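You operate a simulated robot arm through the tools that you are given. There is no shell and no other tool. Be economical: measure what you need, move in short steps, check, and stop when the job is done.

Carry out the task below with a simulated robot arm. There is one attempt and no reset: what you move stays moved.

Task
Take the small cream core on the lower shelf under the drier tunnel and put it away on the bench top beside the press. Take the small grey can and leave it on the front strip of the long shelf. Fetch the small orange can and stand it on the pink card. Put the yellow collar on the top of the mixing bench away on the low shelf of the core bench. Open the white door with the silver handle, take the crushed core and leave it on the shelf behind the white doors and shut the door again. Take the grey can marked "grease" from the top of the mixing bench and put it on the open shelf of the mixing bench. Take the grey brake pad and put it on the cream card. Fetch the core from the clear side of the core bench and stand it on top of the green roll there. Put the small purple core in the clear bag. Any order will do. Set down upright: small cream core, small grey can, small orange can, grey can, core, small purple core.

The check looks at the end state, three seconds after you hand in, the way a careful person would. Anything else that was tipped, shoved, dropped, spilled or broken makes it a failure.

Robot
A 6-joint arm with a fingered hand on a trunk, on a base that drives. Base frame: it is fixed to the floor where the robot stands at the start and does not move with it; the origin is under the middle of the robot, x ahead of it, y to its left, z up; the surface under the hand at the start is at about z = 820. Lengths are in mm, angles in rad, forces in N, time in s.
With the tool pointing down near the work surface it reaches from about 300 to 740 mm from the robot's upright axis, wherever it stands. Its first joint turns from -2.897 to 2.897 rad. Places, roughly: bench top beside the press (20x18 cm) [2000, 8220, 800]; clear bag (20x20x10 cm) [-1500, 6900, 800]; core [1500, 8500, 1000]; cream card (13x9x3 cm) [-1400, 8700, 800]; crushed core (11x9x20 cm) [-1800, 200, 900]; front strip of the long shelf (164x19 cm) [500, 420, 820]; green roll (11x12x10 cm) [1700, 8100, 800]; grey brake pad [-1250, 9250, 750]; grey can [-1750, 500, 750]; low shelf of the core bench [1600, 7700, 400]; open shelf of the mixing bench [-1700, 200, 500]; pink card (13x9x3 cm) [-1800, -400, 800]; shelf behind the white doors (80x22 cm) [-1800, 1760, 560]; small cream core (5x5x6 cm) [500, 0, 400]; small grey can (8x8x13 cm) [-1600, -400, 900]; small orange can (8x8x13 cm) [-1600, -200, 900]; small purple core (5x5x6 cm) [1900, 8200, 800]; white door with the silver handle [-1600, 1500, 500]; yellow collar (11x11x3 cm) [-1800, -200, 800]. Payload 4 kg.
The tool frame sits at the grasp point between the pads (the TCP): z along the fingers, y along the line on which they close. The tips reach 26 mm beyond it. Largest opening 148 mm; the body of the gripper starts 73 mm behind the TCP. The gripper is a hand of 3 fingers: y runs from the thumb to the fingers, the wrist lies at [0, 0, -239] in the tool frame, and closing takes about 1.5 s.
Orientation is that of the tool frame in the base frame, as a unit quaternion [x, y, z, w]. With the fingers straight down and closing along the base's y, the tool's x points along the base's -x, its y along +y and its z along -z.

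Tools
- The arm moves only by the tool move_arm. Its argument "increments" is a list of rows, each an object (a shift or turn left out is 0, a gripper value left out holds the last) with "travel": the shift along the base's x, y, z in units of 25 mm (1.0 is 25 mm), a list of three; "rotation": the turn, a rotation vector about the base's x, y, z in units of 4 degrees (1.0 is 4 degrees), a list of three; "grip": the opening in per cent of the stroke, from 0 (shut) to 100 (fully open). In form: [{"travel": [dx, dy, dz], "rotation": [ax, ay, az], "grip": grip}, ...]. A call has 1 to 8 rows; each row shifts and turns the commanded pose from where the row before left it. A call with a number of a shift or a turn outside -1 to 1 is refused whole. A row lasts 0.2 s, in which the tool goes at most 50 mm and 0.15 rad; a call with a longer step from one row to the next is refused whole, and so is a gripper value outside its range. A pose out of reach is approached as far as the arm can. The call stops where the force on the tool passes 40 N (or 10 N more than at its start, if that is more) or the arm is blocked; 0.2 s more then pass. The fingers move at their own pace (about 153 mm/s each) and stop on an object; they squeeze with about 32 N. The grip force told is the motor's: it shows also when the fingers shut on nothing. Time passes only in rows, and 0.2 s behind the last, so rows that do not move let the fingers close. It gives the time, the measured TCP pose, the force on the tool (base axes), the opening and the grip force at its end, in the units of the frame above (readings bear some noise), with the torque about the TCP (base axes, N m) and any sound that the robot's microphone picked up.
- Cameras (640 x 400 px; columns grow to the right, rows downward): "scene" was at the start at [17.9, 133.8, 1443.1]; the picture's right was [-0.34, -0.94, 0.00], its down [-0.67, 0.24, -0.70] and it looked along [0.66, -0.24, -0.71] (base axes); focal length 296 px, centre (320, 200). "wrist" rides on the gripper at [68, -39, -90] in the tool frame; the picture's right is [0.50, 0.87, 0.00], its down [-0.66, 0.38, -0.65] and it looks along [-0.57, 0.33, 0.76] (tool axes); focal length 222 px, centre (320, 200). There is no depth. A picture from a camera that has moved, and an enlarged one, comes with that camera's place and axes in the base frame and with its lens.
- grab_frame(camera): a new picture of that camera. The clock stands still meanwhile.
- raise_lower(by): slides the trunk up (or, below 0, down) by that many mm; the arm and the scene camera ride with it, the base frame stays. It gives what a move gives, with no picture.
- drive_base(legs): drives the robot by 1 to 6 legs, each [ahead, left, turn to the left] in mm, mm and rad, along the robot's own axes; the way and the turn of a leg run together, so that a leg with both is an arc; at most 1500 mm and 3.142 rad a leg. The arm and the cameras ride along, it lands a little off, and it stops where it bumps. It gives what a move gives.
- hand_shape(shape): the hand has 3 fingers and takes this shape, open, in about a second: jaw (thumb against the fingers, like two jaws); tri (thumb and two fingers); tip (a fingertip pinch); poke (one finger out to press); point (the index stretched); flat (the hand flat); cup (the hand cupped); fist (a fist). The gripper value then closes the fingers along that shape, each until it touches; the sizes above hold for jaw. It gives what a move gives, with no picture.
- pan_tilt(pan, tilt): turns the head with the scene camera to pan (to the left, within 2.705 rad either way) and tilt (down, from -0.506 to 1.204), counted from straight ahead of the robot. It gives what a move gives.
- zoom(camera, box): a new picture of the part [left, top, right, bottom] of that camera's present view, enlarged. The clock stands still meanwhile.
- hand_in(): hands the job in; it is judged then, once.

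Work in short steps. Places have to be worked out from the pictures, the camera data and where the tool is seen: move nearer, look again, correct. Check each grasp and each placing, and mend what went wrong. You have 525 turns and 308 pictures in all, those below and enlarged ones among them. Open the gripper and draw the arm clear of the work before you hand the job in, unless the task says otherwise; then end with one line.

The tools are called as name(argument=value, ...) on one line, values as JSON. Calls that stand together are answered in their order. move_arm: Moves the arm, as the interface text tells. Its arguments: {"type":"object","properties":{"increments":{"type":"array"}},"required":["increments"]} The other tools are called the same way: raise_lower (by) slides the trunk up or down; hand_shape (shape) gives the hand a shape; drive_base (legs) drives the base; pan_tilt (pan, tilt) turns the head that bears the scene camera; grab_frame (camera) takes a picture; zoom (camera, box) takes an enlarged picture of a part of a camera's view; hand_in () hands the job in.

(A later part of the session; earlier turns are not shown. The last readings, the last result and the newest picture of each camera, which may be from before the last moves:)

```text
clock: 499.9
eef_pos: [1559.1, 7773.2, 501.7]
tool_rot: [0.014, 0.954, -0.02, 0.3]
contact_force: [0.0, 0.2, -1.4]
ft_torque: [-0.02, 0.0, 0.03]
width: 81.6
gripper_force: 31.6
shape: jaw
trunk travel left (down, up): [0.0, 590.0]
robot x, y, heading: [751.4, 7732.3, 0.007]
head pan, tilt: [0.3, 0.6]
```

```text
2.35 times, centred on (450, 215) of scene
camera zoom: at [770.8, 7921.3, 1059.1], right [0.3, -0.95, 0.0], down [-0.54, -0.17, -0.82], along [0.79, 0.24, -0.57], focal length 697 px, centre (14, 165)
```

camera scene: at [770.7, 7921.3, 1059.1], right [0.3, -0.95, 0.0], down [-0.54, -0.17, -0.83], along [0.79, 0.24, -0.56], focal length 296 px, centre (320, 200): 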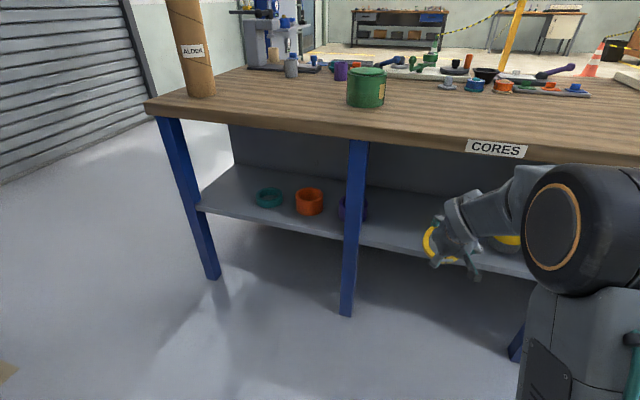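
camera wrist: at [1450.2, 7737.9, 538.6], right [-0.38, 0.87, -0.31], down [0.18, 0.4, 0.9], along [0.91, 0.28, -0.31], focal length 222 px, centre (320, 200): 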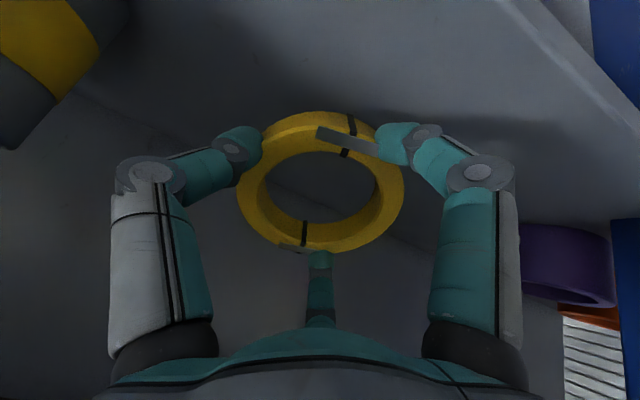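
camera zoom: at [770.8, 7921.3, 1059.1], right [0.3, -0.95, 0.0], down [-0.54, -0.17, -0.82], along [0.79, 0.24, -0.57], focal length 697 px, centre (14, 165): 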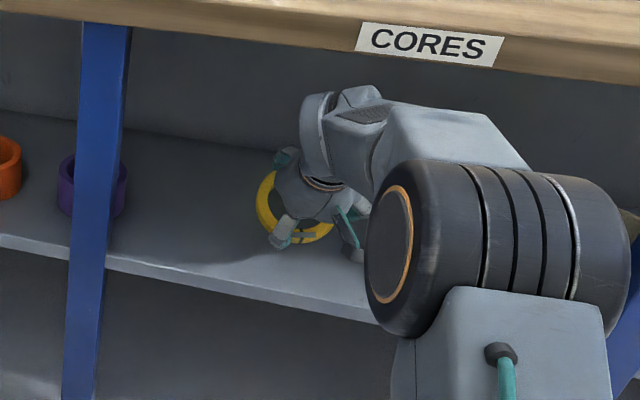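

Lower until the near edge touches.

move_arm(increments=[{"travel": [0, 0, -0.4]}, {"travel": [0, 0, -0.4]}, {"travel": [0, 0, -0.2]}, {}])

move_arm(increments=[{"travel": [0, 0, -0.15]}, {"travel": [0, 0, -0.15]}, {}])

move_arm(increments=[{"travel": [0, 0, -0.15]}, {"travel": [0, 0, -0.15]}, {}])

```text
clock: 500.9
eef_pos: [1557.9, 7775.1, 477.2]
tool_rot: [0.013, 0.954, -0.019, 0.3]
contact_force: [-0.7, 0.0, -0.4]
ft_torque: [-0.02, 0.01, -0.03]
width: 81.3
gripper_force: 31.8
shape: jaw
trunk travel left (down, up): [0.0, 590.0]
robot x, y, heading: [746.3, 7736.1, 0.001]
head pan, tilt: [0.3, 0.6]
```

```text
clock: 501.7
eef_pos: [1556.8, 7775.0, 469.3]
tool_rot: [0.013, 0.954, -0.019, 0.3]
contact_force: [0.0, -0.1, -1.2]
ft_torque: [0.0, 0.03, 0.01]
width: 81.4
gripper_force: 32.0
shape: jaw
trunk travel left (down, up): [0.0, 590.0]
robot x, y, heading: [746.6, 7733.5, 0.002]
head pan, tilt: [0.3, 0.6]
```

```text
clock: 502.5
eef_pos: [1557.1, 7774.6, 466.6]
tool_rot: [0.014, 0.953, -0.019, 0.302]
contact_force: [3.0, -1.3, 20.2]
ft_torque: [-0.16, 0.07, 0.12]
width: 81.7
gripper_force: 32.3
shape: jaw
trunk travel left (down, up): [0.0, 590.0]
robot x, y, heading: [741.9, 7731.1, 0.0]
head pan, tilt: [0.3, 0.6]
```

Edge contact. Relax and open slowly.

move_arm(increments=[{"travel": [0, 0, 0.1]}, {"grip": 56}, {"grip": 57}, {"grip": 58}, {"grip": 59}, {"grip": 60}, {"grip": 61}, {"grip": 62}])

grab_frame(camera="wrist")

```text
clock: 504.3
eef_pos: [1557.3, 7774.0, 465.6]
tool_rot: [0.014, 0.954, -0.019, 0.299]
contact_force: [3.0, -2.8, 10.3]
ft_torque: [0.02, 0.05, 0.02]
width: 91.9
gripper_force: 0.1
shape: jaw
trunk travel left (down, up): [0.0, 590.0]
robot x, y, heading: [745.4, 7730.0, 0.001]
head pan, tilt: [0.3, 0.6]
```

```text
134 pictures are left
camera wrist: at [1448.5, 7740.3, 501.6], right [-0.38, 0.87, -0.31], down [0.18, 0.4, 0.9], along [0.91, 0.28, -0.3], focal length 222 px, centre (320, 200)
```

wrist: 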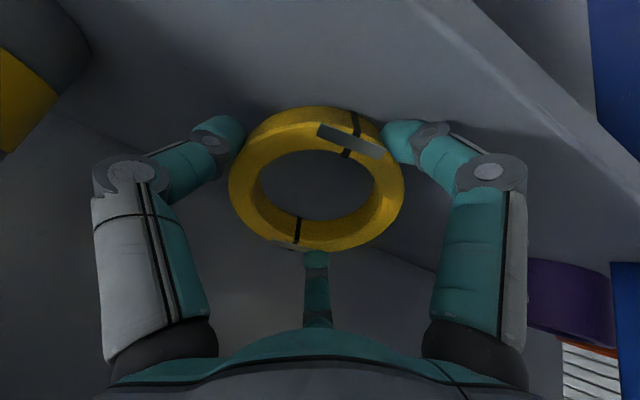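

move_arm(increments=[{"travel": [0, 0, 0.15]}, {"grip": 65}, {"grip": 68}, {"grip": 71}, {"grip": 74}, {"grip": 78}, {"grip": 82}, {"grip": 86}])

grab_frame(camera="wrist")

```text
clock: 506.1
eef_pos: [1557.3, 7775.3, 469.8]
tool_rot: [0.014, 0.953, -0.019, 0.301]
contact_force: [-2.2, -5.4, 17.8]
ft_torque: [0.05, 0.51, 0.17]
width: 116.5
gripper_force: 0.1
shape: jaw
trunk travel left (down, up): [0.0, 590.0]
robot x, y, heading: [743.8, 7735.7, -0.001]
head pan, tilt: [0.3, 0.6]
```

```text
133 pictures are left
camera wrist: at [1448.9, 7740.9, 506.3], right [-0.38, 0.87, -0.31], down [0.18, 0.4, 0.9], along [0.91, 0.28, -0.3], focal length 222 px, centre (320, 200)
```

wrist: 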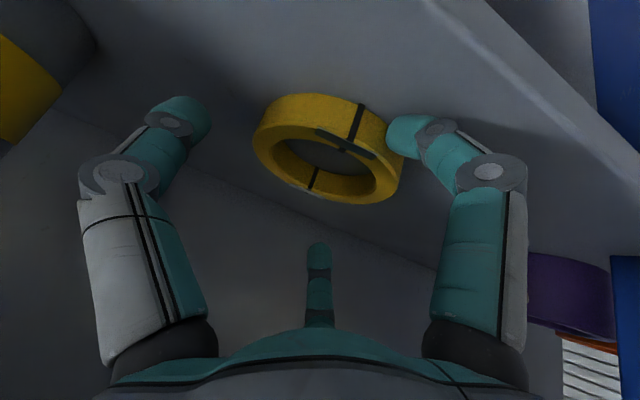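

The collar lies flat. A finger touches the shelf; raise along the tool axis.

move_arm(increments=[{"travel": [0, 0, 0.4]}, {"travel": [-0.2, 0, 0.6]}, {"travel": [-0.5, 0, 0.6]}, {"travel": [-0.7, 0, 0.3]}, {"travel": [-1, 0, 0]}, {"travel": [-1, 0, 0]}])

grab_frame(camera="wrist")

```text
clock: 507.5
eef_pos: [1473.5, 7775.9, 513.7]
tool_rot: [0.014, 0.954, -0.019, 0.299]
contact_force: [-0.3, 0.4, -0.6]
ft_torque: [0.0, -0.01, 0.0]
width: 127.1
gripper_force: 0.0
shape: jaw
trunk travel left (down, up): [0.0, 590.0]
robot x, y, heading: [744.4, 7735.0, 0.0]
head pan, tilt: [0.3, 0.6]
```

```text
132 pictures are left
camera wrist: at [1365.1, 7740.8, 550.0], right [-0.38, 0.87, -0.31], down [0.18, 0.4, 0.9], along [0.91, 0.28, -0.31], focal length 222 px, centre (320, 200)
```

wrist: 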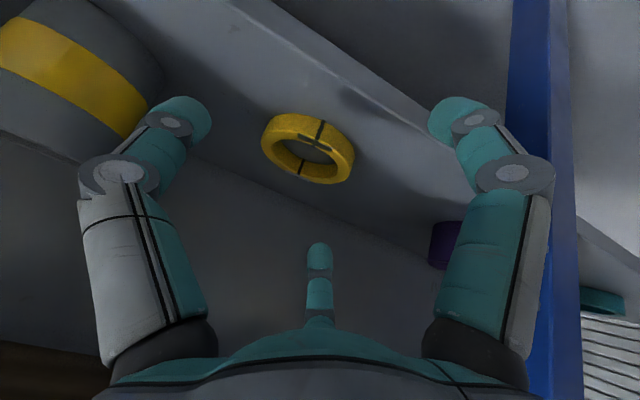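

Collar delivered. Back off, straighten the hand, raise, and view the bench top.

drive_base(legs=[[-250, 0, 0]])

move_arm(increments=[{"rotation": [0, 1, 0], "grip": 100}, {"rotation": [0, 1, 0]}, {"rotation": [0, 1, 0]}, {"rotation": [0, 1, 0]}, {"rotation": [0, 1, 0]}, {"rotation": [0, 1, 0]}, {"rotation": [0, 1, 0]}, {"rotation": [0, 1, 0]}])

raise_lower(by=400)

drive_base(legs=[[0, 500, 0]])

pan_tilt(pan=0.3, tilt=0.45)

grab_frame(camera="scene")

grab_frame(camera="wrist")

```text
clock: 508.8
eef_pos: [1427.2, 7860.0, 514.0]
tool_rot: [-0.028, 0.953, -0.006, 0.3]
contact_force: [-0.2, 0.6, 0.1]
ft_torque: [-0.01, -0.04, 0.01]
width: 126.9
gripper_force: 0.1
shape: jaw
trunk travel left (down, up): [0.0, 590.0]
robot x, y, heading: [702.1, 7754.2, 0.091]
head pan, tilt: [0.3, 0.6]
stopped in leg 1: the robot was blocked; the commanded pose is now the measured one
```

```text
clock: 510.6
eef_pos: [1426.8, 7859.3, 514.0]
tool_rot: [-0.028, 0.999, 0.002, 0.025]
contact_force: [-0.1, 0.1, 0.8]
ft_torque: [0.03, 0.0, 0.03]
width: 147.8
gripper_force: 0.0
shape: jaw
trunk travel left (down, up): [0.0, 590.0]
robot x, y, heading: [706.2, 7759.2, 0.089]
head pan, tilt: [0.3, 0.6]
```

```text
clock: 512.5
eef_pos: [1422.0, 7859.5, 692.2]
tool_rot: [-0.028, 1.0, 0.003, 0.012]
contact_force: [-16.4, -1.4, -7.0]
ft_torque: [-0.09, -0.8, 0.39]
width: 148.0
gripper_force: 0.1
shape: jaw
trunk travel left (down, up): [-186.0, 404.0]
robot x, y, heading: [703.1, 7756.9, 0.087]
head pan, tilt: [0.3, 0.6]
stopped: the force on the tool passed its limit at 56 N (the readings are from after the stop); the commanded pose is now the measured one
```

```text
clock: 514.2
eef_pos: [1405.1, 8094.6, 693.2]
tool_rot: [-0.112, 0.994, 0.003, 0.014]
contact_force: [-0.9, -0.4, -0.2]
ft_torque: [-0.02, 0.01, -0.03]
width: 147.7
gripper_force: 0.0
shape: jaw
trunk travel left (down, up): [-186.0, 404.0]
robot x, y, heading: [721.8, 7868.9, 0.257]
head pan, tilt: [0.3, 0.6]
stopped in leg 1: the robot was blocked; the commanded pose is now the measured one
```

```text
clock: 514.9
eef_pos: [1406.7, 8094.5, 693.2]
tool_rot: [-0.112, 0.994, 0.003, 0.015]
contact_force: [-0.2, 0.3, 0.1]
ft_torque: [0.03, 0.0, 0.02]
width: 147.9
gripper_force: 0.0
shape: jaw
trunk travel left (down, up): [-186.0, 404.0]
robot x, y, heading: [716.8, 7874.6, 0.258]
head pan, tilt: [0.3, 0.45]
```

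```text
131 pictures are left
camera scene: at [697.2, 8060.5, 1258.9], right [0.53, -0.85, 0.0], down [-0.37, -0.23, -0.9], along [0.76, 0.48, -0.44], focal length 296 px, centre (320, 200)
```

scene: 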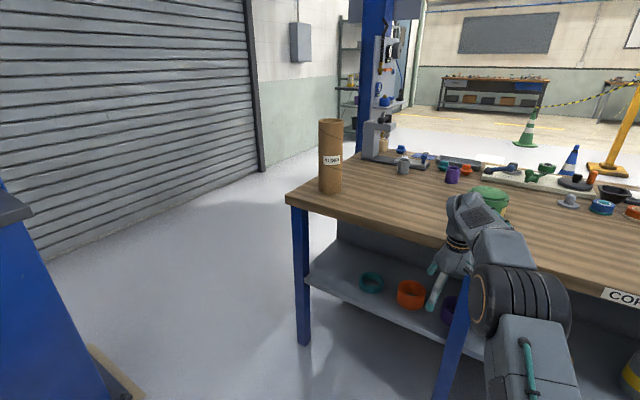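

```text
130 pictures are left
camera wrist: at [1346.8, 8039.9, 780.9], right [-0.68, 0.73, -0.01], down [0.54, 0.51, 0.67], along [0.5, 0.45, -0.74], focal length 222 px, centre (320, 200)
```

wrist: 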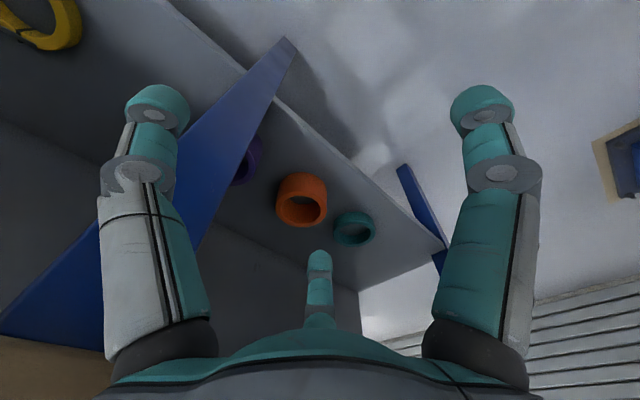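

I was blocked by the table behind me (I should not have chained those calls). Let me inspect it and my surroundings.

pan_tilt(pan=2.3, tilt=0.6)

grab_frame(camera="scene")

```text
clock: 516.9
eef_pos: [1406.2, 8094.4, 693.2]
tool_rot: [-0.113, 0.993, 0.004, 0.015]
contact_force: [-1.1, 0.4, 0.5]
ft_torque: [-0.01, 0.01, 0.01]
width: 148.1
gripper_force: 0.1
shape: jaw
trunk travel left (down, up): [-186.0, 404.0]
robot x, y, heading: [716.9, 7870.9, 0.259]
head pan, tilt: [2.3, 0.6]
```

```text
129 pictures are left
camera scene: at [545.5, 8060.8, 1245.4], right [0.55, 0.83, 0.0], down [0.47, -0.31, -0.83], along [-0.69, 0.46, -0.56], focal length 296 px, centre (320, 200)
```

scene: 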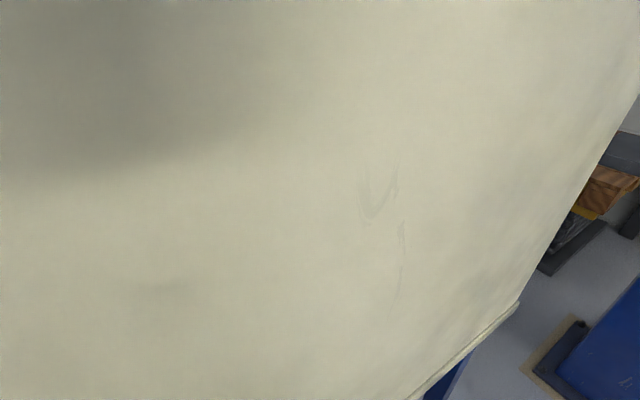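

The blocker is the fixed backboard behind. I retract the arm from the bench edge, then raise the trunk, then turn square — one at a time.

move_arm(increments=[{"travel": [-0.8, 0, 0]}, {"travel": [-1, 0, 0]}, {"travel": [-1, 0, 0]}, {"travel": [-1, 0, 0]}, {"travel": [-1, 0, 0]}, {"travel": [-1, 0, 0]}])

raise_lower(by=214)

```text
clock: 518.3
eef_pos: [1262.0, 8096.0, 692.8]
tool_rot: [-0.111, 0.994, 0.004, 0.015]
contact_force: [-0.2, 0.2, -1.1]
ft_torque: [-0.01, 0.03, 0.02]
width: 147.8
gripper_force: 0.1
shape: jaw
trunk travel left (down, up): [-186.0, 404.0]
robot x, y, heading: [718.1, 7869.6, 0.254]
head pan, tilt: [2.3, 0.6]
```

```text
clock: 520.5
eef_pos: [1262.2, 8095.7, 908.0]
tool_rot: [-0.111, 0.994, 0.003, 0.015]
contact_force: [0.5, -0.3, -0.1]
ft_torque: [0.01, -0.01, 0.01]
width: 147.9
gripper_force: 0.1
shape: jaw
trunk travel left (down, up): [-400.0, 190.0]
robot x, y, heading: [713.8, 7868.6, 0.256]
head pan, tilt: [2.3, 0.6]
```

move_arm(increments=[{"travel": [0, 0, 1]}, {"travel": [0, 0, 1]}, {"travel": [0, 0, 1]}, {"travel": [0, 0, 1]}, {"travel": [0, 0, 1]}, {"travel": [0, 0, 1]}])

drive_base(legs=[[160, -40, 0]])

drive_base(legs=[[0, 0, -0.256]])

pan_tilt(pan=0.5, tilt=0.5)

grab_frame(camera="scene")

```text
clock: 522.0
eef_pos: [1263.4, 8095.6, 1057.2]
tool_rot: [-0.113, 0.994, 0.003, 0.015]
contact_force: [-0.1, 0.4, 0.1]
ft_torque: [0.01, 0.03, 0.0]
width: 147.5
gripper_force: 0.2
shape: jaw
trunk travel left (down, up): [-400.0, 190.0]
robot x, y, heading: [715.6, 7871.4, 0.259]
head pan, tilt: [2.3, 0.6]
```

```text
clock: 523.4
eef_pos: [1427.2, 8093.4, 1056.0]
tool_rot: [-0.112, 0.994, 0.004, 0.014]
contact_force: [0.2, -0.2, 0.2]
ft_torque: [-0.01, -0.02, 0.02]
width: 147.6
gripper_force: 0.2
shape: jaw
trunk travel left (down, up): [-400.0, 190.0]
robot x, y, heading: [882.1, 7866.4, 0.251]
head pan, tilt: [2.3, 0.6]
```

```text
clock: 524.6
eef_pos: [1464.7, 7948.6, 1057.0]
tool_rot: [0.016, 1.0, 0.002, 0.015]
contact_force: [0.7, -0.5, -1.1]
ft_torque: [-0.01, -0.04, 0.02]
width: 147.8
gripper_force: 0.0
shape: jaw
trunk travel left (down, up): [-400.0, 190.0]
robot x, y, heading: [878.8, 7869.9, -0.002]
head pan, tilt: [2.3, 0.6]
```

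```text
clock: 526.5
eef_pos: [1465.1, 7949.5, 1057.4]
tool_rot: [0.016, 1.0, 0.001, 0.015]
contact_force: [0.1, 0.6, 0.4]
ft_torque: [0.01, -0.01, -0.03]
width: 147.9
gripper_force: 0.0
shape: jaw
trunk travel left (down, up): [-400.0, 190.0]
robot x, y, heading: [881.2, 7871.6, -0.006]
head pan, tilt: [0.499, 0.499]
```

```text
128 pictures are left
camera scene: at [901.0, 8076.2, 1468.4], right [0.48, -0.88, 0.0], down [-0.42, -0.23, -0.88], along [0.77, 0.42, -0.48], focal length 296 px, centre (320, 200)
```

scene: 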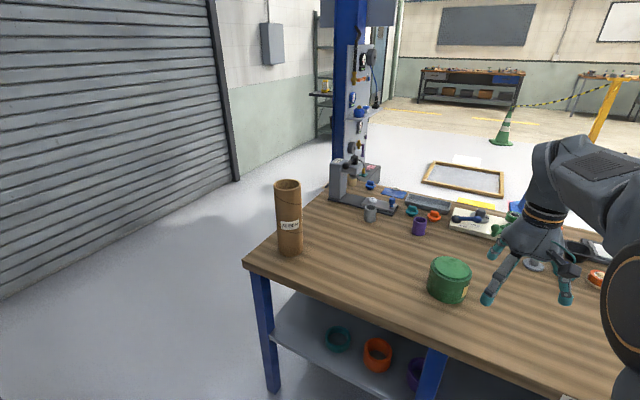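

Core at ≈(1600,8580), ~255 tall; green roll ≈(1638,8060). I raise the trunk, correct the tilt and drive left to the core.

raise_lower(by=188)

move_arm(increments=[{"rotation": [0, 0.43, 0]}, {}])

drive_base(legs=[[0, 625, 0]])

pan_tilt(pan=0.4, tilt=0.7)

grab_frame(camera="scene")

grab_frame(camera="wrist")

```text
clock: 528.5
eef_pos: [1465.2, 7949.0, 1245.3]
tool_rot: [0.016, 1.0, 0.001, 0.014]
contact_force: [-1.3, 0.6, 1.3]
ft_torque: [0.01, -0.01, 0.0]
width: 147.8
gripper_force: 0.1
shape: jaw
trunk travel left (down, up): [-588.0, 2.0]
robot x, y, heading: [877.9, 7872.7, 0.003]
head pan, tilt: [0.499, 0.499]
```

```text
clock: 529.1
eef_pos: [1465.7, 7949.1, 1245.4]
tool_rot: [0.015, 1.0, 0.0, -0.001]
contact_force: [-0.3, 0.3, -0.2]
ft_torque: [-0.02, 0.0, 0.02]
width: 147.9
gripper_force: 0.1
shape: jaw
trunk travel left (down, up): [-588.0, 2.0]
robot x, y, heading: [881.3, 7870.8, -0.0]
head pan, tilt: [0.499, 0.499]
```

```text
clock: 532.7
eef_pos: [1461.0, 8591.8, 1243.9]
tool_rot: [0.011, 1.0, 0.002, 0.0]
contact_force: [0.2, -0.1, 0.6]
ft_torque: [0.01, 0.02, 0.01]
width: 148.0
gripper_force: 0.1
shape: jaw
trunk travel left (down, up): [-588.0, 2.0]
robot x, y, heading: [877.3, 8509.8, 0.009]
head pan, tilt: [0.499, 0.499]
```

```text
clock: 533.4
eef_pos: [1460.0, 8592.1, 1244.3]
tool_rot: [0.011, 1.0, 0.001, 0.0]
contact_force: [0.0, -0.3, -0.3]
ft_torque: [0.0, -0.01, 0.03]
width: 147.6
gripper_force: 0.0
shape: jaw
trunk travel left (down, up): [-588.0, 2.0]
robot x, y, heading: [878.3, 8506.2, 0.009]
head pan, tilt: [0.4, 0.7]
```

```text
127 pictures are left
camera scene: at [894.7, 8703.7, 1638.8], right [0.4, -0.92, 0.0], down [-0.59, -0.26, -0.77], along [0.7, 0.3, -0.64], focal length 296 px, centre (320, 200)
```

scene: 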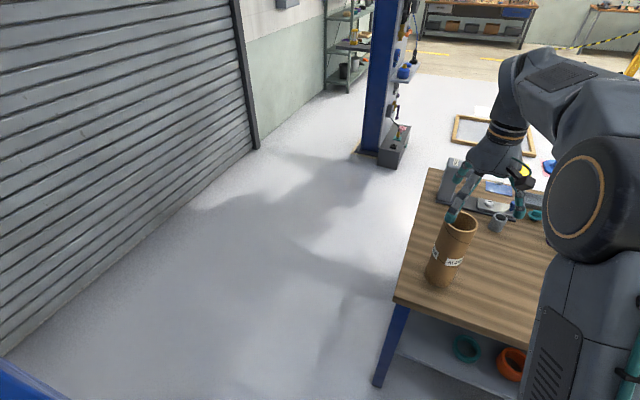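

```text
126 pictures are left
camera wrist: at [1393.0, 8554.1, 1334.4], right [-0.48, 0.88, 0.0], down [0.66, 0.36, 0.66], along [0.57, 0.32, -0.76], focal length 222 px, centre (320, 200)
```

wrist: 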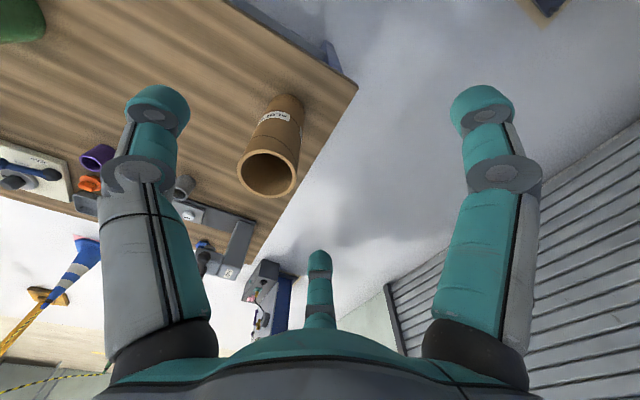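

Core axis ≈(1598,8573). Drive so the hand is above it.

drive_base(legs=[[138, -20, -0.009]])

grab_frame(camera="wrist")

```text
clock: 534.7
eef_pos: [1602.6, 8565.0, 1243.9]
tool_rot: [0.018, 1.0, 0.001, 0.0]
contact_force: [0.6, 0.6, -0.3]
ft_torque: [-0.02, 0.03, 0.04]
width: 147.9
gripper_force: 0.0
shape: jaw
trunk travel left (down, up): [-588.0, 2.0]
robot x, y, heading: [1016.0, 8488.2, -0.005]
head pan, tilt: [0.4, 0.7]
```

```text
125 pictures are left
camera wrist: at [1533.5, 8527.4, 1333.9], right [-0.47, 0.88, 0.0], down [0.67, 0.35, 0.65], along [0.58, 0.31, -0.76], focal length 222 px, centre (320, 200)
```

wrist: 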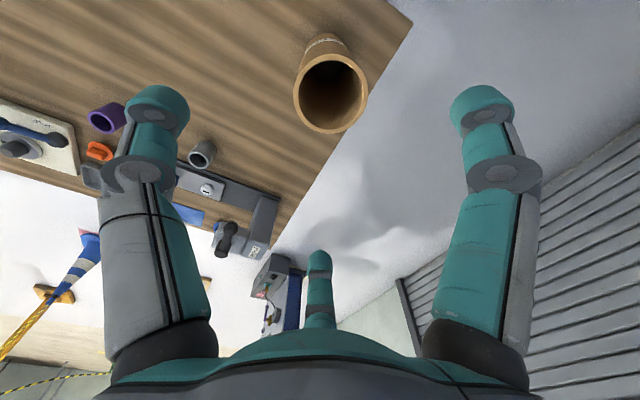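

Adjust (-10,+9) mm and descend.

move_arm(increments=[{"travel": [-0.4, 0.36, -0.5]}, {"travel": [0, 0, -1]}, {"travel": [0, 0, -1]}, {"travel": [0, 0, -1]}, {"travel": [0, 0, -1]}, {"travel": [0, 0, -1]}, {}])

grab_frame(camera="wrist")

```text
clock: 536.3
eef_pos: [1592.3, 8573.8, 1107.8]
tool_rot: [0.018, 1.0, 0.0, 0.0]
contact_force: [-0.6, 0.1, 1.1]
ft_torque: [0.01, -0.01, 0.02]
width: 148.1
gripper_force: 0.1
shape: jaw
trunk travel left (down, up): [-588.0, 2.0]
robot x, y, heading: [1015.6, 8490.2, -0.004]
head pan, tilt: [0.4, 0.7]
```

```text
124 pictures are left
camera wrist: at [1523.2, 8536.5, 1196.1], right [-0.47, 0.88, 0.0], down [0.67, 0.35, 0.65], along [0.58, 0.31, -0.76], focal length 222 px, centre (320, 200)
```

wrist: 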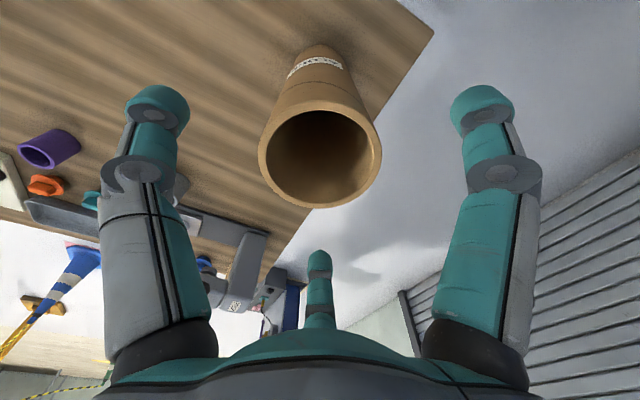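

Centred. Descend 92 mm and close.

move_arm(increments=[{"travel": [0, 0, -1]}, {"travel": [0, 0, -1]}, {"travel": [0, 0, -1]}, {"travel": [0, 0, -0.6]}, {}])

move_arm(increments=[{"grip": 0}, {}, {}, {}, {}, {}, {}, {}])

move_arm(increments=[{"travel": [0, 0, 0.5]}, {"travel": [0, 0, 0.8]}, {}])

grab_frame(camera="wrist")

```text
clock: 537.5
eef_pos: [1591.6, 8573.2, 1016.4]
tool_rot: [0.018, 1.0, 0.001, 0.0]
contact_force: [0.2, -0.8, 1.3]
ft_torque: [0.01, 0.03, 0.01]
width: 147.8
gripper_force: 0.0
shape: jaw
trunk travel left (down, up): [-588.0, 2.0]
robot x, y, heading: [1013.3, 8489.5, -0.008]
head pan, tilt: [0.4, 0.7]
```

```text
clock: 539.3
eef_pos: [1593.5, 8574.2, 1016.3]
tool_rot: [0.018, 1.0, 0.001, 0.0]
contact_force: [0.2, -1.0, -0.7]
ft_torque: [-0.03, -0.01, 0.02]
width: 75.2
gripper_force: 32.4
shape: jaw
trunk travel left (down, up): [-588.0, 2.0]
robot x, y, heading: [1013.7, 8488.5, -0.002]
head pan, tilt: [0.4, 0.7]
```

```text
clock: 540.1
eef_pos: [1594.2, 8574.1, 1049.9]
tool_rot: [0.019, 1.0, 0.001, 0.0]
contact_force: [0.5, -0.4, -2.4]
ft_torque: [-0.05, 0.01, -0.02]
width: 75.2
gripper_force: 32.3
shape: jaw
trunk travel left (down, up): [-588.0, 2.0]
robot x, y, heading: [1015.8, 8488.0, -0.005]
head pan, tilt: [0.4, 0.7]
```

```text
123 pictures are left
camera wrist: at [1524.8, 8537.0, 1139.4], right [-0.47, 0.88, 0.0], down [0.67, 0.35, 0.65], along [0.58, 0.31, -0.76], focal length 222 px, centre (320, 200)
```

wrist: 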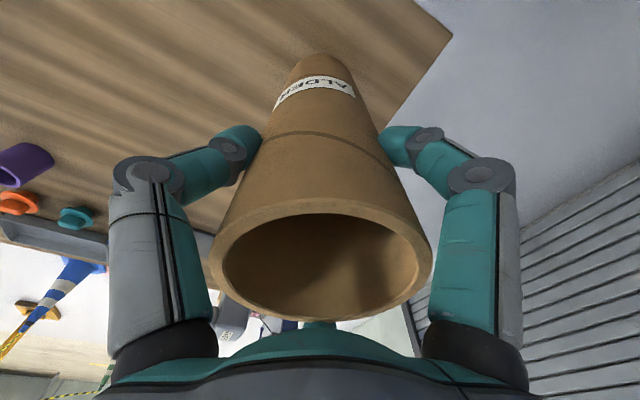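

Held. Lift to z≈1185, then drive to the green roll.

move_arm(increments=[{"travel": [0, 0, 1]}, {"travel": [0, 0, 1]}, {"travel": [0, 0, 1]}, {"travel": [0, 0, 1]}, {"travel": [0, 0, 1]}, {"travel": [0, 0, 0.5]}])

drive_base(legs=[[0, -500, 0]])

grab_frame(camera="scene")

grab_frame(camera="wrist")

```text
clock: 541.5
eef_pos: [1590.8, 8575.6, 1186.4]
tool_rot: [0.018, 1.0, 0.002, 0.0]
contact_force: [0.3, 0.0, -3.0]
ft_torque: [0.0, 0.03, 0.02]
width: 75.6
gripper_force: 32.4
shape: jaw
trunk travel left (down, up): [-588.0, 2.0]
robot x, y, heading: [1021.1, 8488.6, -0.001]
head pan, tilt: [0.4, 0.7]
```

```text
clock: 544.6
eef_pos: [1589.1, 8061.2, 1185.9]
tool_rot: [0.016, 1.0, 0.001, 0.0]
contact_force: [0.1, -0.5, -3.9]
ft_torque: [-0.01, -0.01, -0.01]
width: 75.2
gripper_force: 32.3
shape: jaw
trunk travel left (down, up): [-588.0, 2.0]
robot x, y, heading: [1014.1, 7971.6, -0.002]
head pan, tilt: [0.4, 0.7]
```

```text
122 pictures are left
camera scene: at [1034.9, 8165.4, 1638.8], right [0.39, -0.92, 0.0], down [-0.59, -0.25, -0.76], along [0.7, 0.3, -0.64], focal length 296 px, centre (320, 200)
```

scene: 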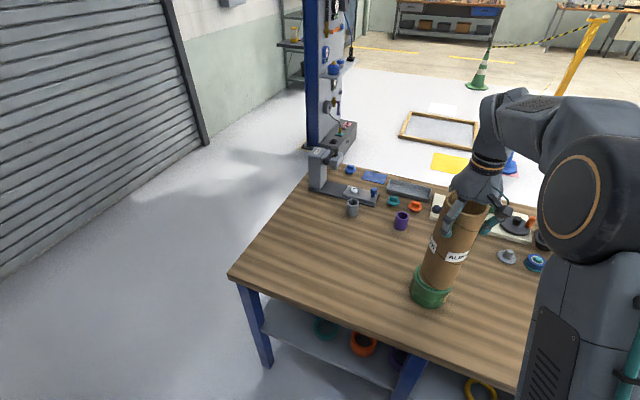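

```text
121 pictures are left
camera wrist: at [1521.6, 8022.7, 1275.2], right [-0.47, 0.88, 0.0], down [0.67, 0.36, 0.65], along [0.58, 0.31, -0.76], focal length 222 px, centre (320, 200)
```

wrist: 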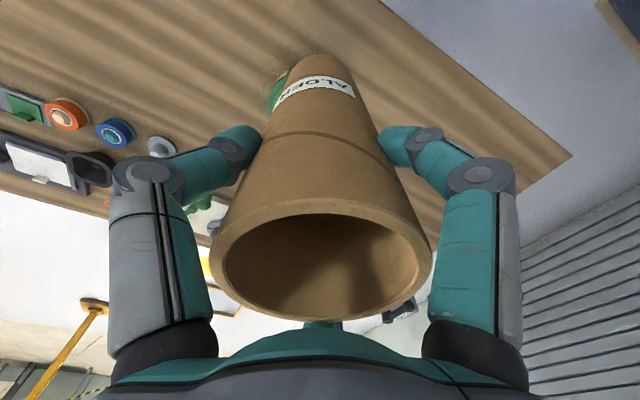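

zoom(camera="scene", box=[380, 190, 510, 320])

```text
3.08 times, centred on (445, 255) of scene
camera zoom: at [1034.9, 8165.4, 1638.8], right [0.39, -0.92, 0.0], down [-0.59, -0.25, -0.76], along [0.7, 0.3, -0.64], focal length 911 px, centre (-65, 31)
```

zoom: 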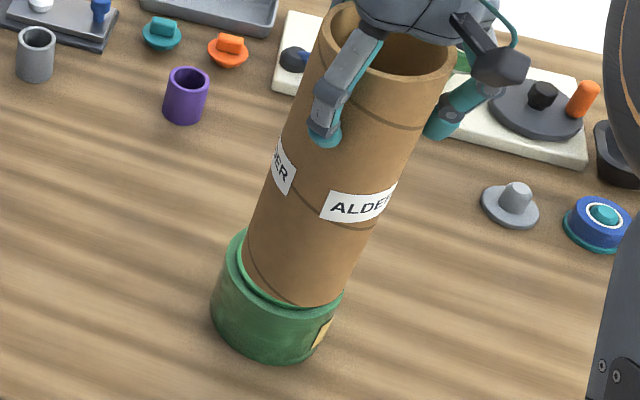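

Roll top centre ≈(1641,8061); core bottom follows the TCP well. Move 51 mm forward and lower to just above the roll.

move_arm(increments=[{"travel": [0.7, 0, 0]}, {"travel": [0.7, 0, 0]}, {"travel": [0.65, 0, 0]}, {"travel": [0, 0, -0.8]}, {"travel": [0, 0, -0.8]}, {}])

zoom(camera="scene", box=[380, 190, 510, 320])

grab_frame(camera="wrist")

```text
clock: 546.0
eef_pos: [1642.4, 8059.7, 1144.1]
tool_rot: [0.015, 1.0, 0.0, 0.0]
contact_force: [0.0, 0.1, -2.7]
ft_torque: [-0.05, 0.03, 0.03]
width: 75.2
gripper_force: 32.4
shape: jaw
trunk travel left (down, up): [-588.0, 2.0]
robot x, y, heading: [1012.5, 7968.2, 0.006]
head pan, tilt: [0.4, 0.7]
```

```text
3.08 times, centred on (445, 255) of scene
camera zoom: at [1034.9, 8165.7, 1638.7], right [0.39, -0.92, 0.0], down [-0.59, -0.25, -0.76], along [0.7, 0.3, -0.64], focal length 911 px, centre (-65, 31)
```

zoom: 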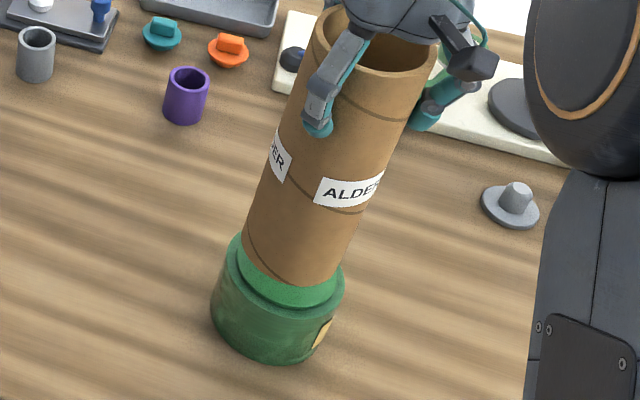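

```text
118 pictures are left
camera wrist: at [1573.7, 8022.1, 1234.5], right [-0.47, 0.88, 0.0], down [0.67, 0.36, 0.65], along [0.58, 0.31, -0.76], focal length 222 px, centre (320, 200)
```

wrist: 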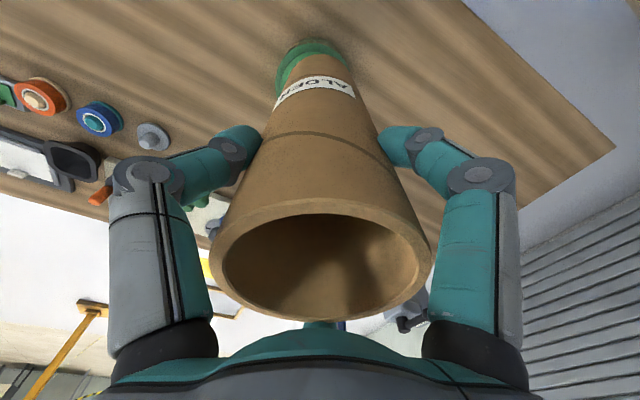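

The two views disagree by ~15 mm about the roll; zoom in more.

zoom(camera="scene", box=[400, 250, 470, 320])

zoom(camera="wrist", box=[260, 20, 380, 110])

```text
5.71 times, centred on (435, 285) of scene
camera zoom: at [1034.9, 8165.7, 1638.7], right [0.39, -0.92, 0.0], down [-0.59, -0.25, -0.76], along [0.7, 0.3, -0.64], focal length 1692 px, centre (-337, -286)
```

zoom: 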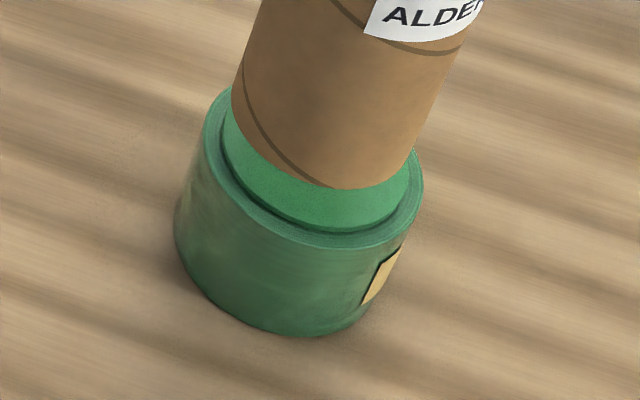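

```text
4.44 times, centred on (320, 65) of wrist
camera zoom: at [1573.7, 8022.1, 1234.5], right [-0.47, 0.88, 0.0], down [0.67, 0.36, 0.65], along [0.58, 0.31, -0.76], focal length 987 px, centre (320, 800)
```

zoom: 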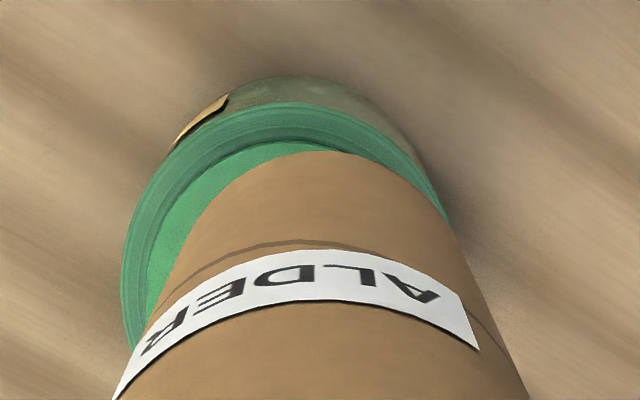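

Combined estimate: shift (+2,-4) mm, then lower gently.

move_arm(increments=[{"travel": [0.08, -0.16, 0]}, {"travel": [0, 0, -0.4]}, {"travel": [0, 0, -0.3]}, {}])

zoom(camera="scene", box=[400, 250, 470, 320])

zoom(camera="wrist", box=[260, 20, 380, 110])

```text
clock: 547.0
eef_pos: [1643.2, 8054.7, 1128.3]
tool_rot: [0.015, 1.0, 0.0, 0.0]
contact_force: [-0.4, 0.2, -3.1]
ft_torque: [0.0, 0.03, -0.01]
width: 75.2
gripper_force: 31.6
shape: jaw
trunk travel left (down, up): [-588.0, 2.0]
robot x, y, heading: [1014.9, 7970.1, 0.001]
head pan, tilt: [0.4, 0.7]
```

```text
5.71 times, centred on (435, 285) of scene
camera zoom: at [1034.9, 8165.7, 1638.7], right [0.39, -0.92, 0.0], down [-0.59, -0.25, -0.76], along [0.7, 0.3, -0.64], focal length 1692 px, centre (-337, -286)
```

zoom: 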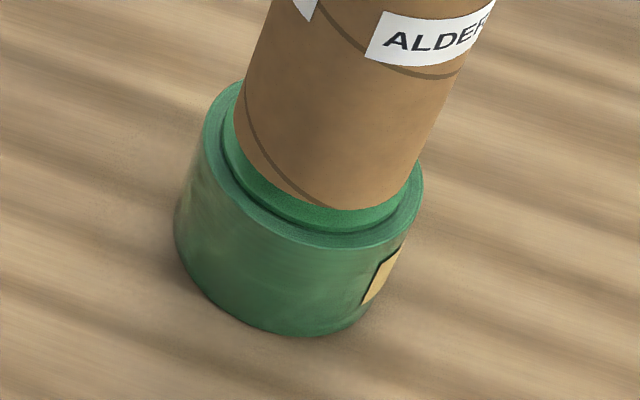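

```text
4.44 times, centred on (320, 65) of wrist
camera zoom: at [1574.7, 8017.8, 1218.6], right [-0.47, 0.88, 0.0], down [0.67, 0.36, 0.65], along [0.58, 0.31, -0.76], focal length 987 px, centre (320, 800)
```

zoom: 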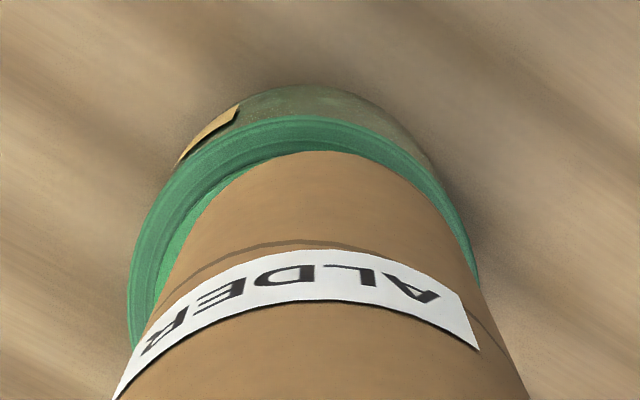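

Within a few millimetres by both views. Lower to contact.

move_arm(increments=[{"travel": [0, 0, -0.2]}, {"travel": [0, 0, -0.15]}, {}])

move_arm(increments=[{"travel": [0, 0, -0.1]}, {"travel": [0, 0, -0.06]}, {}])

```text
clock: 547.8
eef_pos: [1643.7, 8055.6, 1119.6]
tool_rot: [0.015, 1.0, 0.001, 0.0]
contact_force: [0.5, -0.4, -3.2]
ft_torque: [0.0, 0.05, -0.01]
width: 75.4
gripper_force: 32.4
shape: jaw
trunk travel left (down, up): [-588.0, 2.0]
robot x, y, heading: [1014.8, 7969.4, 0.005]
head pan, tilt: [0.4, 0.7]
```

```text
clock: 548.6
eef_pos: [1641.5, 8056.0, 1115.0]
tool_rot: [0.014, 1.0, 0.001, 0.0]
contact_force: [-0.1, 0.2, -2.9]
ft_torque: [-0.02, 0.05, 0.01]
width: 75.2
gripper_force: 31.7
shape: jaw
trunk travel left (down, up): [-588.0, 2.0]
robot x, y, heading: [1011.7, 7970.4, 0.005]
head pan, tilt: [0.4, 0.7]
```

move_arm(increments=[{"travel": [0, 0, -0.08]}, {"travel": [0, 0, -0.06]}, {}])

zoom(camera="scene", box=[400, 250, 470, 320])

```text
clock: 549.4
eef_pos: [1644.0, 8057.2, 1112.1]
tool_rot: [0.014, 1.0, 0.001, 0.001]
contact_force: [0.1, 0.0, -2.8]
ft_torque: [0.0, 0.03, 0.03]
width: 75.1
gripper_force: 32.2
shape: jaw
trunk travel left (down, up): [-588.0, 2.0]
robot x, y, heading: [1015.5, 7972.7, 0.002]
head pan, tilt: [0.4, 0.7]
```

```text
5.71 times, centred on (435, 285) of scene
camera zoom: at [1034.9, 8165.7, 1638.7], right [0.39, -0.92, 0.0], down [-0.59, -0.25, -0.76], along [0.7, 0.3, -0.64], focal length 1692 px, centre (-337, -286)
```

zoom: 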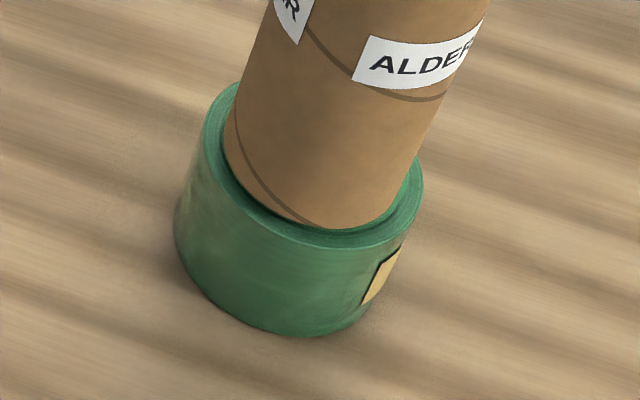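

move_arm(increments=[{"travel": [0, 0, -0.08]}, {"travel": [0, 0, -0.08]}, {}])

move_arm(increments=[{"travel": [0, 0, -0.06]}, {"travel": [0, 0, -0.06]}, {}])

zoom(camera="scene", box=[400, 250, 470, 320])

```text
clock: 550.2
eef_pos: [1643.1, 8055.9, 1107.4]
tool_rot: [0.015, 1.0, 0.001, 0.0]
contact_force: [-0.6, -0.1, -2.7]
ft_torque: [-0.08, 0.03, -0.01]
width: 75.3
gripper_force: 32.1
shape: jaw
trunk travel left (down, up): [-588.0, 2.0]
robot x, y, heading: [1013.4, 7967.6, 0.001]
head pan, tilt: [0.4, 0.7]
```

```text
clock: 551.0
eef_pos: [1643.5, 8056.8, 1106.1]
tool_rot: [0.015, 1.0, 0.002, 0.001]
contact_force: [2.7, 1.0, 18.9]
ft_torque: [-0.01, -0.08, 0.05]
width: 75.0
gripper_force: 31.9
shape: jaw
trunk travel left (down, up): [-588.0, 2.0]
robot x, y, heading: [1017.2, 7969.4, 0.003]
head pan, tilt: [0.4, 0.7]
```

```text
5.71 times, centred on (435, 285) of scene
camera zoom: at [1033.1, 8165.7, 1639.0], right [0.39, -0.92, 0.0], down [-0.59, -0.25, -0.77], along [0.7, 0.3, -0.64], focal length 1692 px, centre (-337, -286)
```

zoom: 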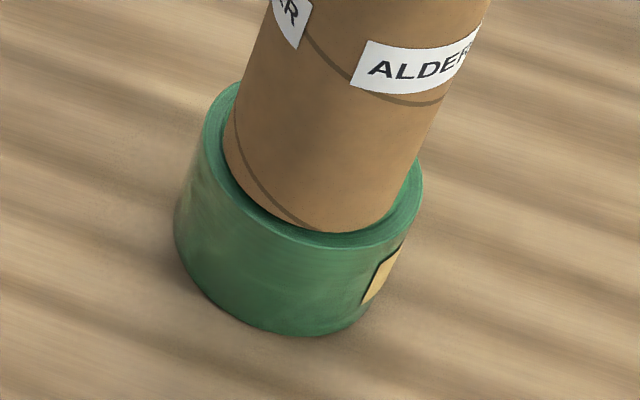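

Firm even contact. Release and rise.

move_arm(increments=[{"travel": [0, 0, 0.08]}, {"grip": 65}, {"grip": 80}, {"grip": 100}, {}, {}])

move_arm(increments=[{"travel": [0, 0, 0.5]}, {"travel": [0, 0, 1]}, {"travel": [0, 0, 1]}, {"travel": [0, 0, 1]}, {"travel": [0, 0, 1]}])

grab_frame(camera="scene")

```text
clock: 552.4
eef_pos: [1642.7, 8056.6, 1106.2]
tool_rot: [0.015, 1.0, 0.001, 0.0]
contact_force: [0.2, 0.7, -0.4]
ft_torque: [-0.02, 0.03, 0.03]
width: 147.9
gripper_force: 0.0
shape: jaw
trunk travel left (down, up): [-588.0, 2.0]
robot x, y, heading: [1015.8, 7970.0, 0.003]
head pan, tilt: [0.4, 0.7]
```

```text
clock: 553.6
eef_pos: [1643.5, 8058.3, 1218.9]
tool_rot: [0.016, 1.0, 0.001, 0.0]
contact_force: [0.2, -0.9, -0.2]
ft_torque: [-0.05, -0.03, 0.0]
width: 147.9
gripper_force: 0.1
shape: jaw
trunk travel left (down, up): [-588.0, 2.0]
robot x, y, heading: [1014.7, 7966.0, -0.0]
head pan, tilt: [0.4, 0.7]
```

```text
111 pictures are left
camera scene: at [1034.5, 8165.6, 1638.7], right [0.39, -0.92, 0.0], down [-0.59, -0.25, -0.76], along [0.7, 0.3, -0.64], focal length 296 px, centre (320, 200)
```

scene: 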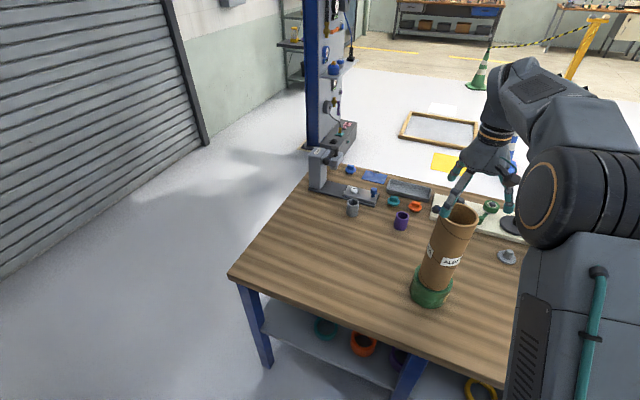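

The core stands on the green roll. Next the purple core at ≈(1928,8206): I'll reach it with a tilted, extended hand from this side. Back off and align.

drive_base(legs=[[-170, 0, 0], [0, 150, 0]])

raise_lower(by=-250)

move_arm(increments=[{"rotation": [0, -1, 0], "travel": [0.6, 0, 0]}, {"rotation": [0, -1, 0], "travel": [0.6, 0, 0]}, {"rotation": [0, -1, 0], "travel": [0.6, 0, 0]}, {"rotation": [0, -1, 0], "travel": [0.6, 0, 0]}, {"rotation": [0, -1, 0], "travel": [0.6, 0, 0]}, {"rotation": [0, -1, 0], "travel": [0.6, 0, 0]}, {"rotation": [0, -1, 0], "travel": [0.6, 0, 0]}, {"rotation": [0, -1, 0], "travel": [0.6, 0, 0]}])

move_arm(increments=[{"rotation": [0, -1, 0], "travel": [0.6, 0, 0]}, {"rotation": [0, -1, 0], "travel": [0.6, 0, 0]}, {"rotation": [0, -1, 0], "travel": [0.6, 0, 0]}, {"rotation": [0, -1, 0], "travel": [0.6, 0, 0]}, {"rotation": [0, -1, 0], "travel": [0.6, 0, 0]}])

grab_frame(camera="wrist")

grab_frame(camera="scene")

```text
clock: 556.0
eef_pos: [1476.1, 8209.7, 1218.0]
tool_rot: [0.011, 1.0, 0.001, 0.001]
contact_force: [-0.3, -0.5, 0.1]
ft_torque: [0.03, -0.06, -0.02]
width: 147.9
gripper_force: 0.2
shape: jaw
trunk travel left (down, up): [-588.0, 2.0]
robot x, y, heading: [846.7, 8118.2, 0.006]
head pan, tilt: [0.4, 0.7]
```

```text
clock: 558.5
eef_pos: [1476.6, 8208.3, 968.8]
tool_rot: [0.011, 1.0, 0.001, 0.0]
contact_force: [0.8, 0.8, 0.2]
ft_torque: [0.01, -0.02, 0.02]
width: 147.9
gripper_force: 0.2
shape: jaw
trunk travel left (down, up): [-338.0, 252.0]
robot x, y, heading: [846.2, 8118.0, 0.009]
head pan, tilt: [0.4, 0.7]
```

```text
clock: 560.3
eef_pos: [1598.7, 8209.0, 969.5]
tool_rot: [0.01, 0.961, 0.005, 0.276]
contact_force: [0.0, 0.2, 0.4]
ft_torque: [-0.03, 0.0, 0.01]
width: 147.8
gripper_force: 0.0
shape: jaw
trunk travel left (down, up): [-338.0, 252.0]
robot x, y, heading: [846.0, 8116.8, 0.009]
head pan, tilt: [0.4, 0.7]
```

```text
clock: 561.5
eef_pos: [1671.8, 8208.9, 969.2]
tool_rot: [0.009, 0.899, 0.006, 0.438]
contact_force: [0.5, 0.3, 0.6]
ft_torque: [0.0, 0.0, -0.02]
width: 148.0
gripper_force: 0.0
shape: jaw
trunk travel left (down, up): [-338.0, 252.0]
robot x, y, heading: [852.3, 8119.2, 0.011]
head pan, tilt: [0.4, 0.7]
```

```text
110 pictures are left
camera wrist: at [1558.9, 8170.6, 969.7], right [-0.3, 0.88, -0.38], down [-0.11, 0.36, 0.93], along [0.95, 0.32, -0.01], focal length 222 px, centre (320, 200)
```

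wrist: 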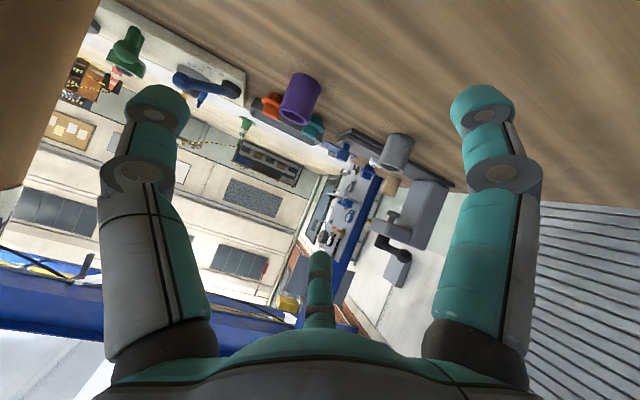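

```text
109 pictures are left
camera scene: at [866.1, 8312.4, 1388.7], right [0.4, -0.92, 0.0], down [-0.59, -0.26, -0.76], along [0.7, 0.3, -0.64], focal length 296 px, centre (320, 200)
```

scene: 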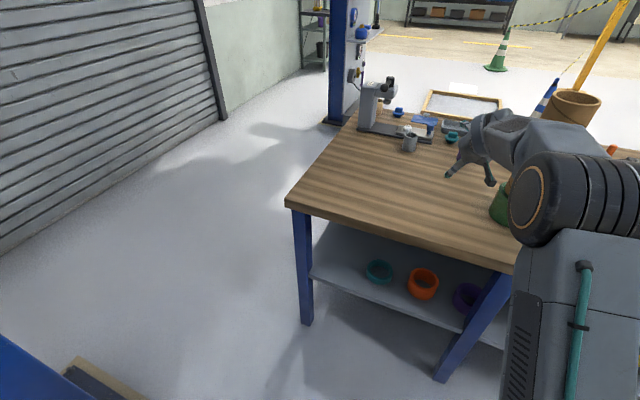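

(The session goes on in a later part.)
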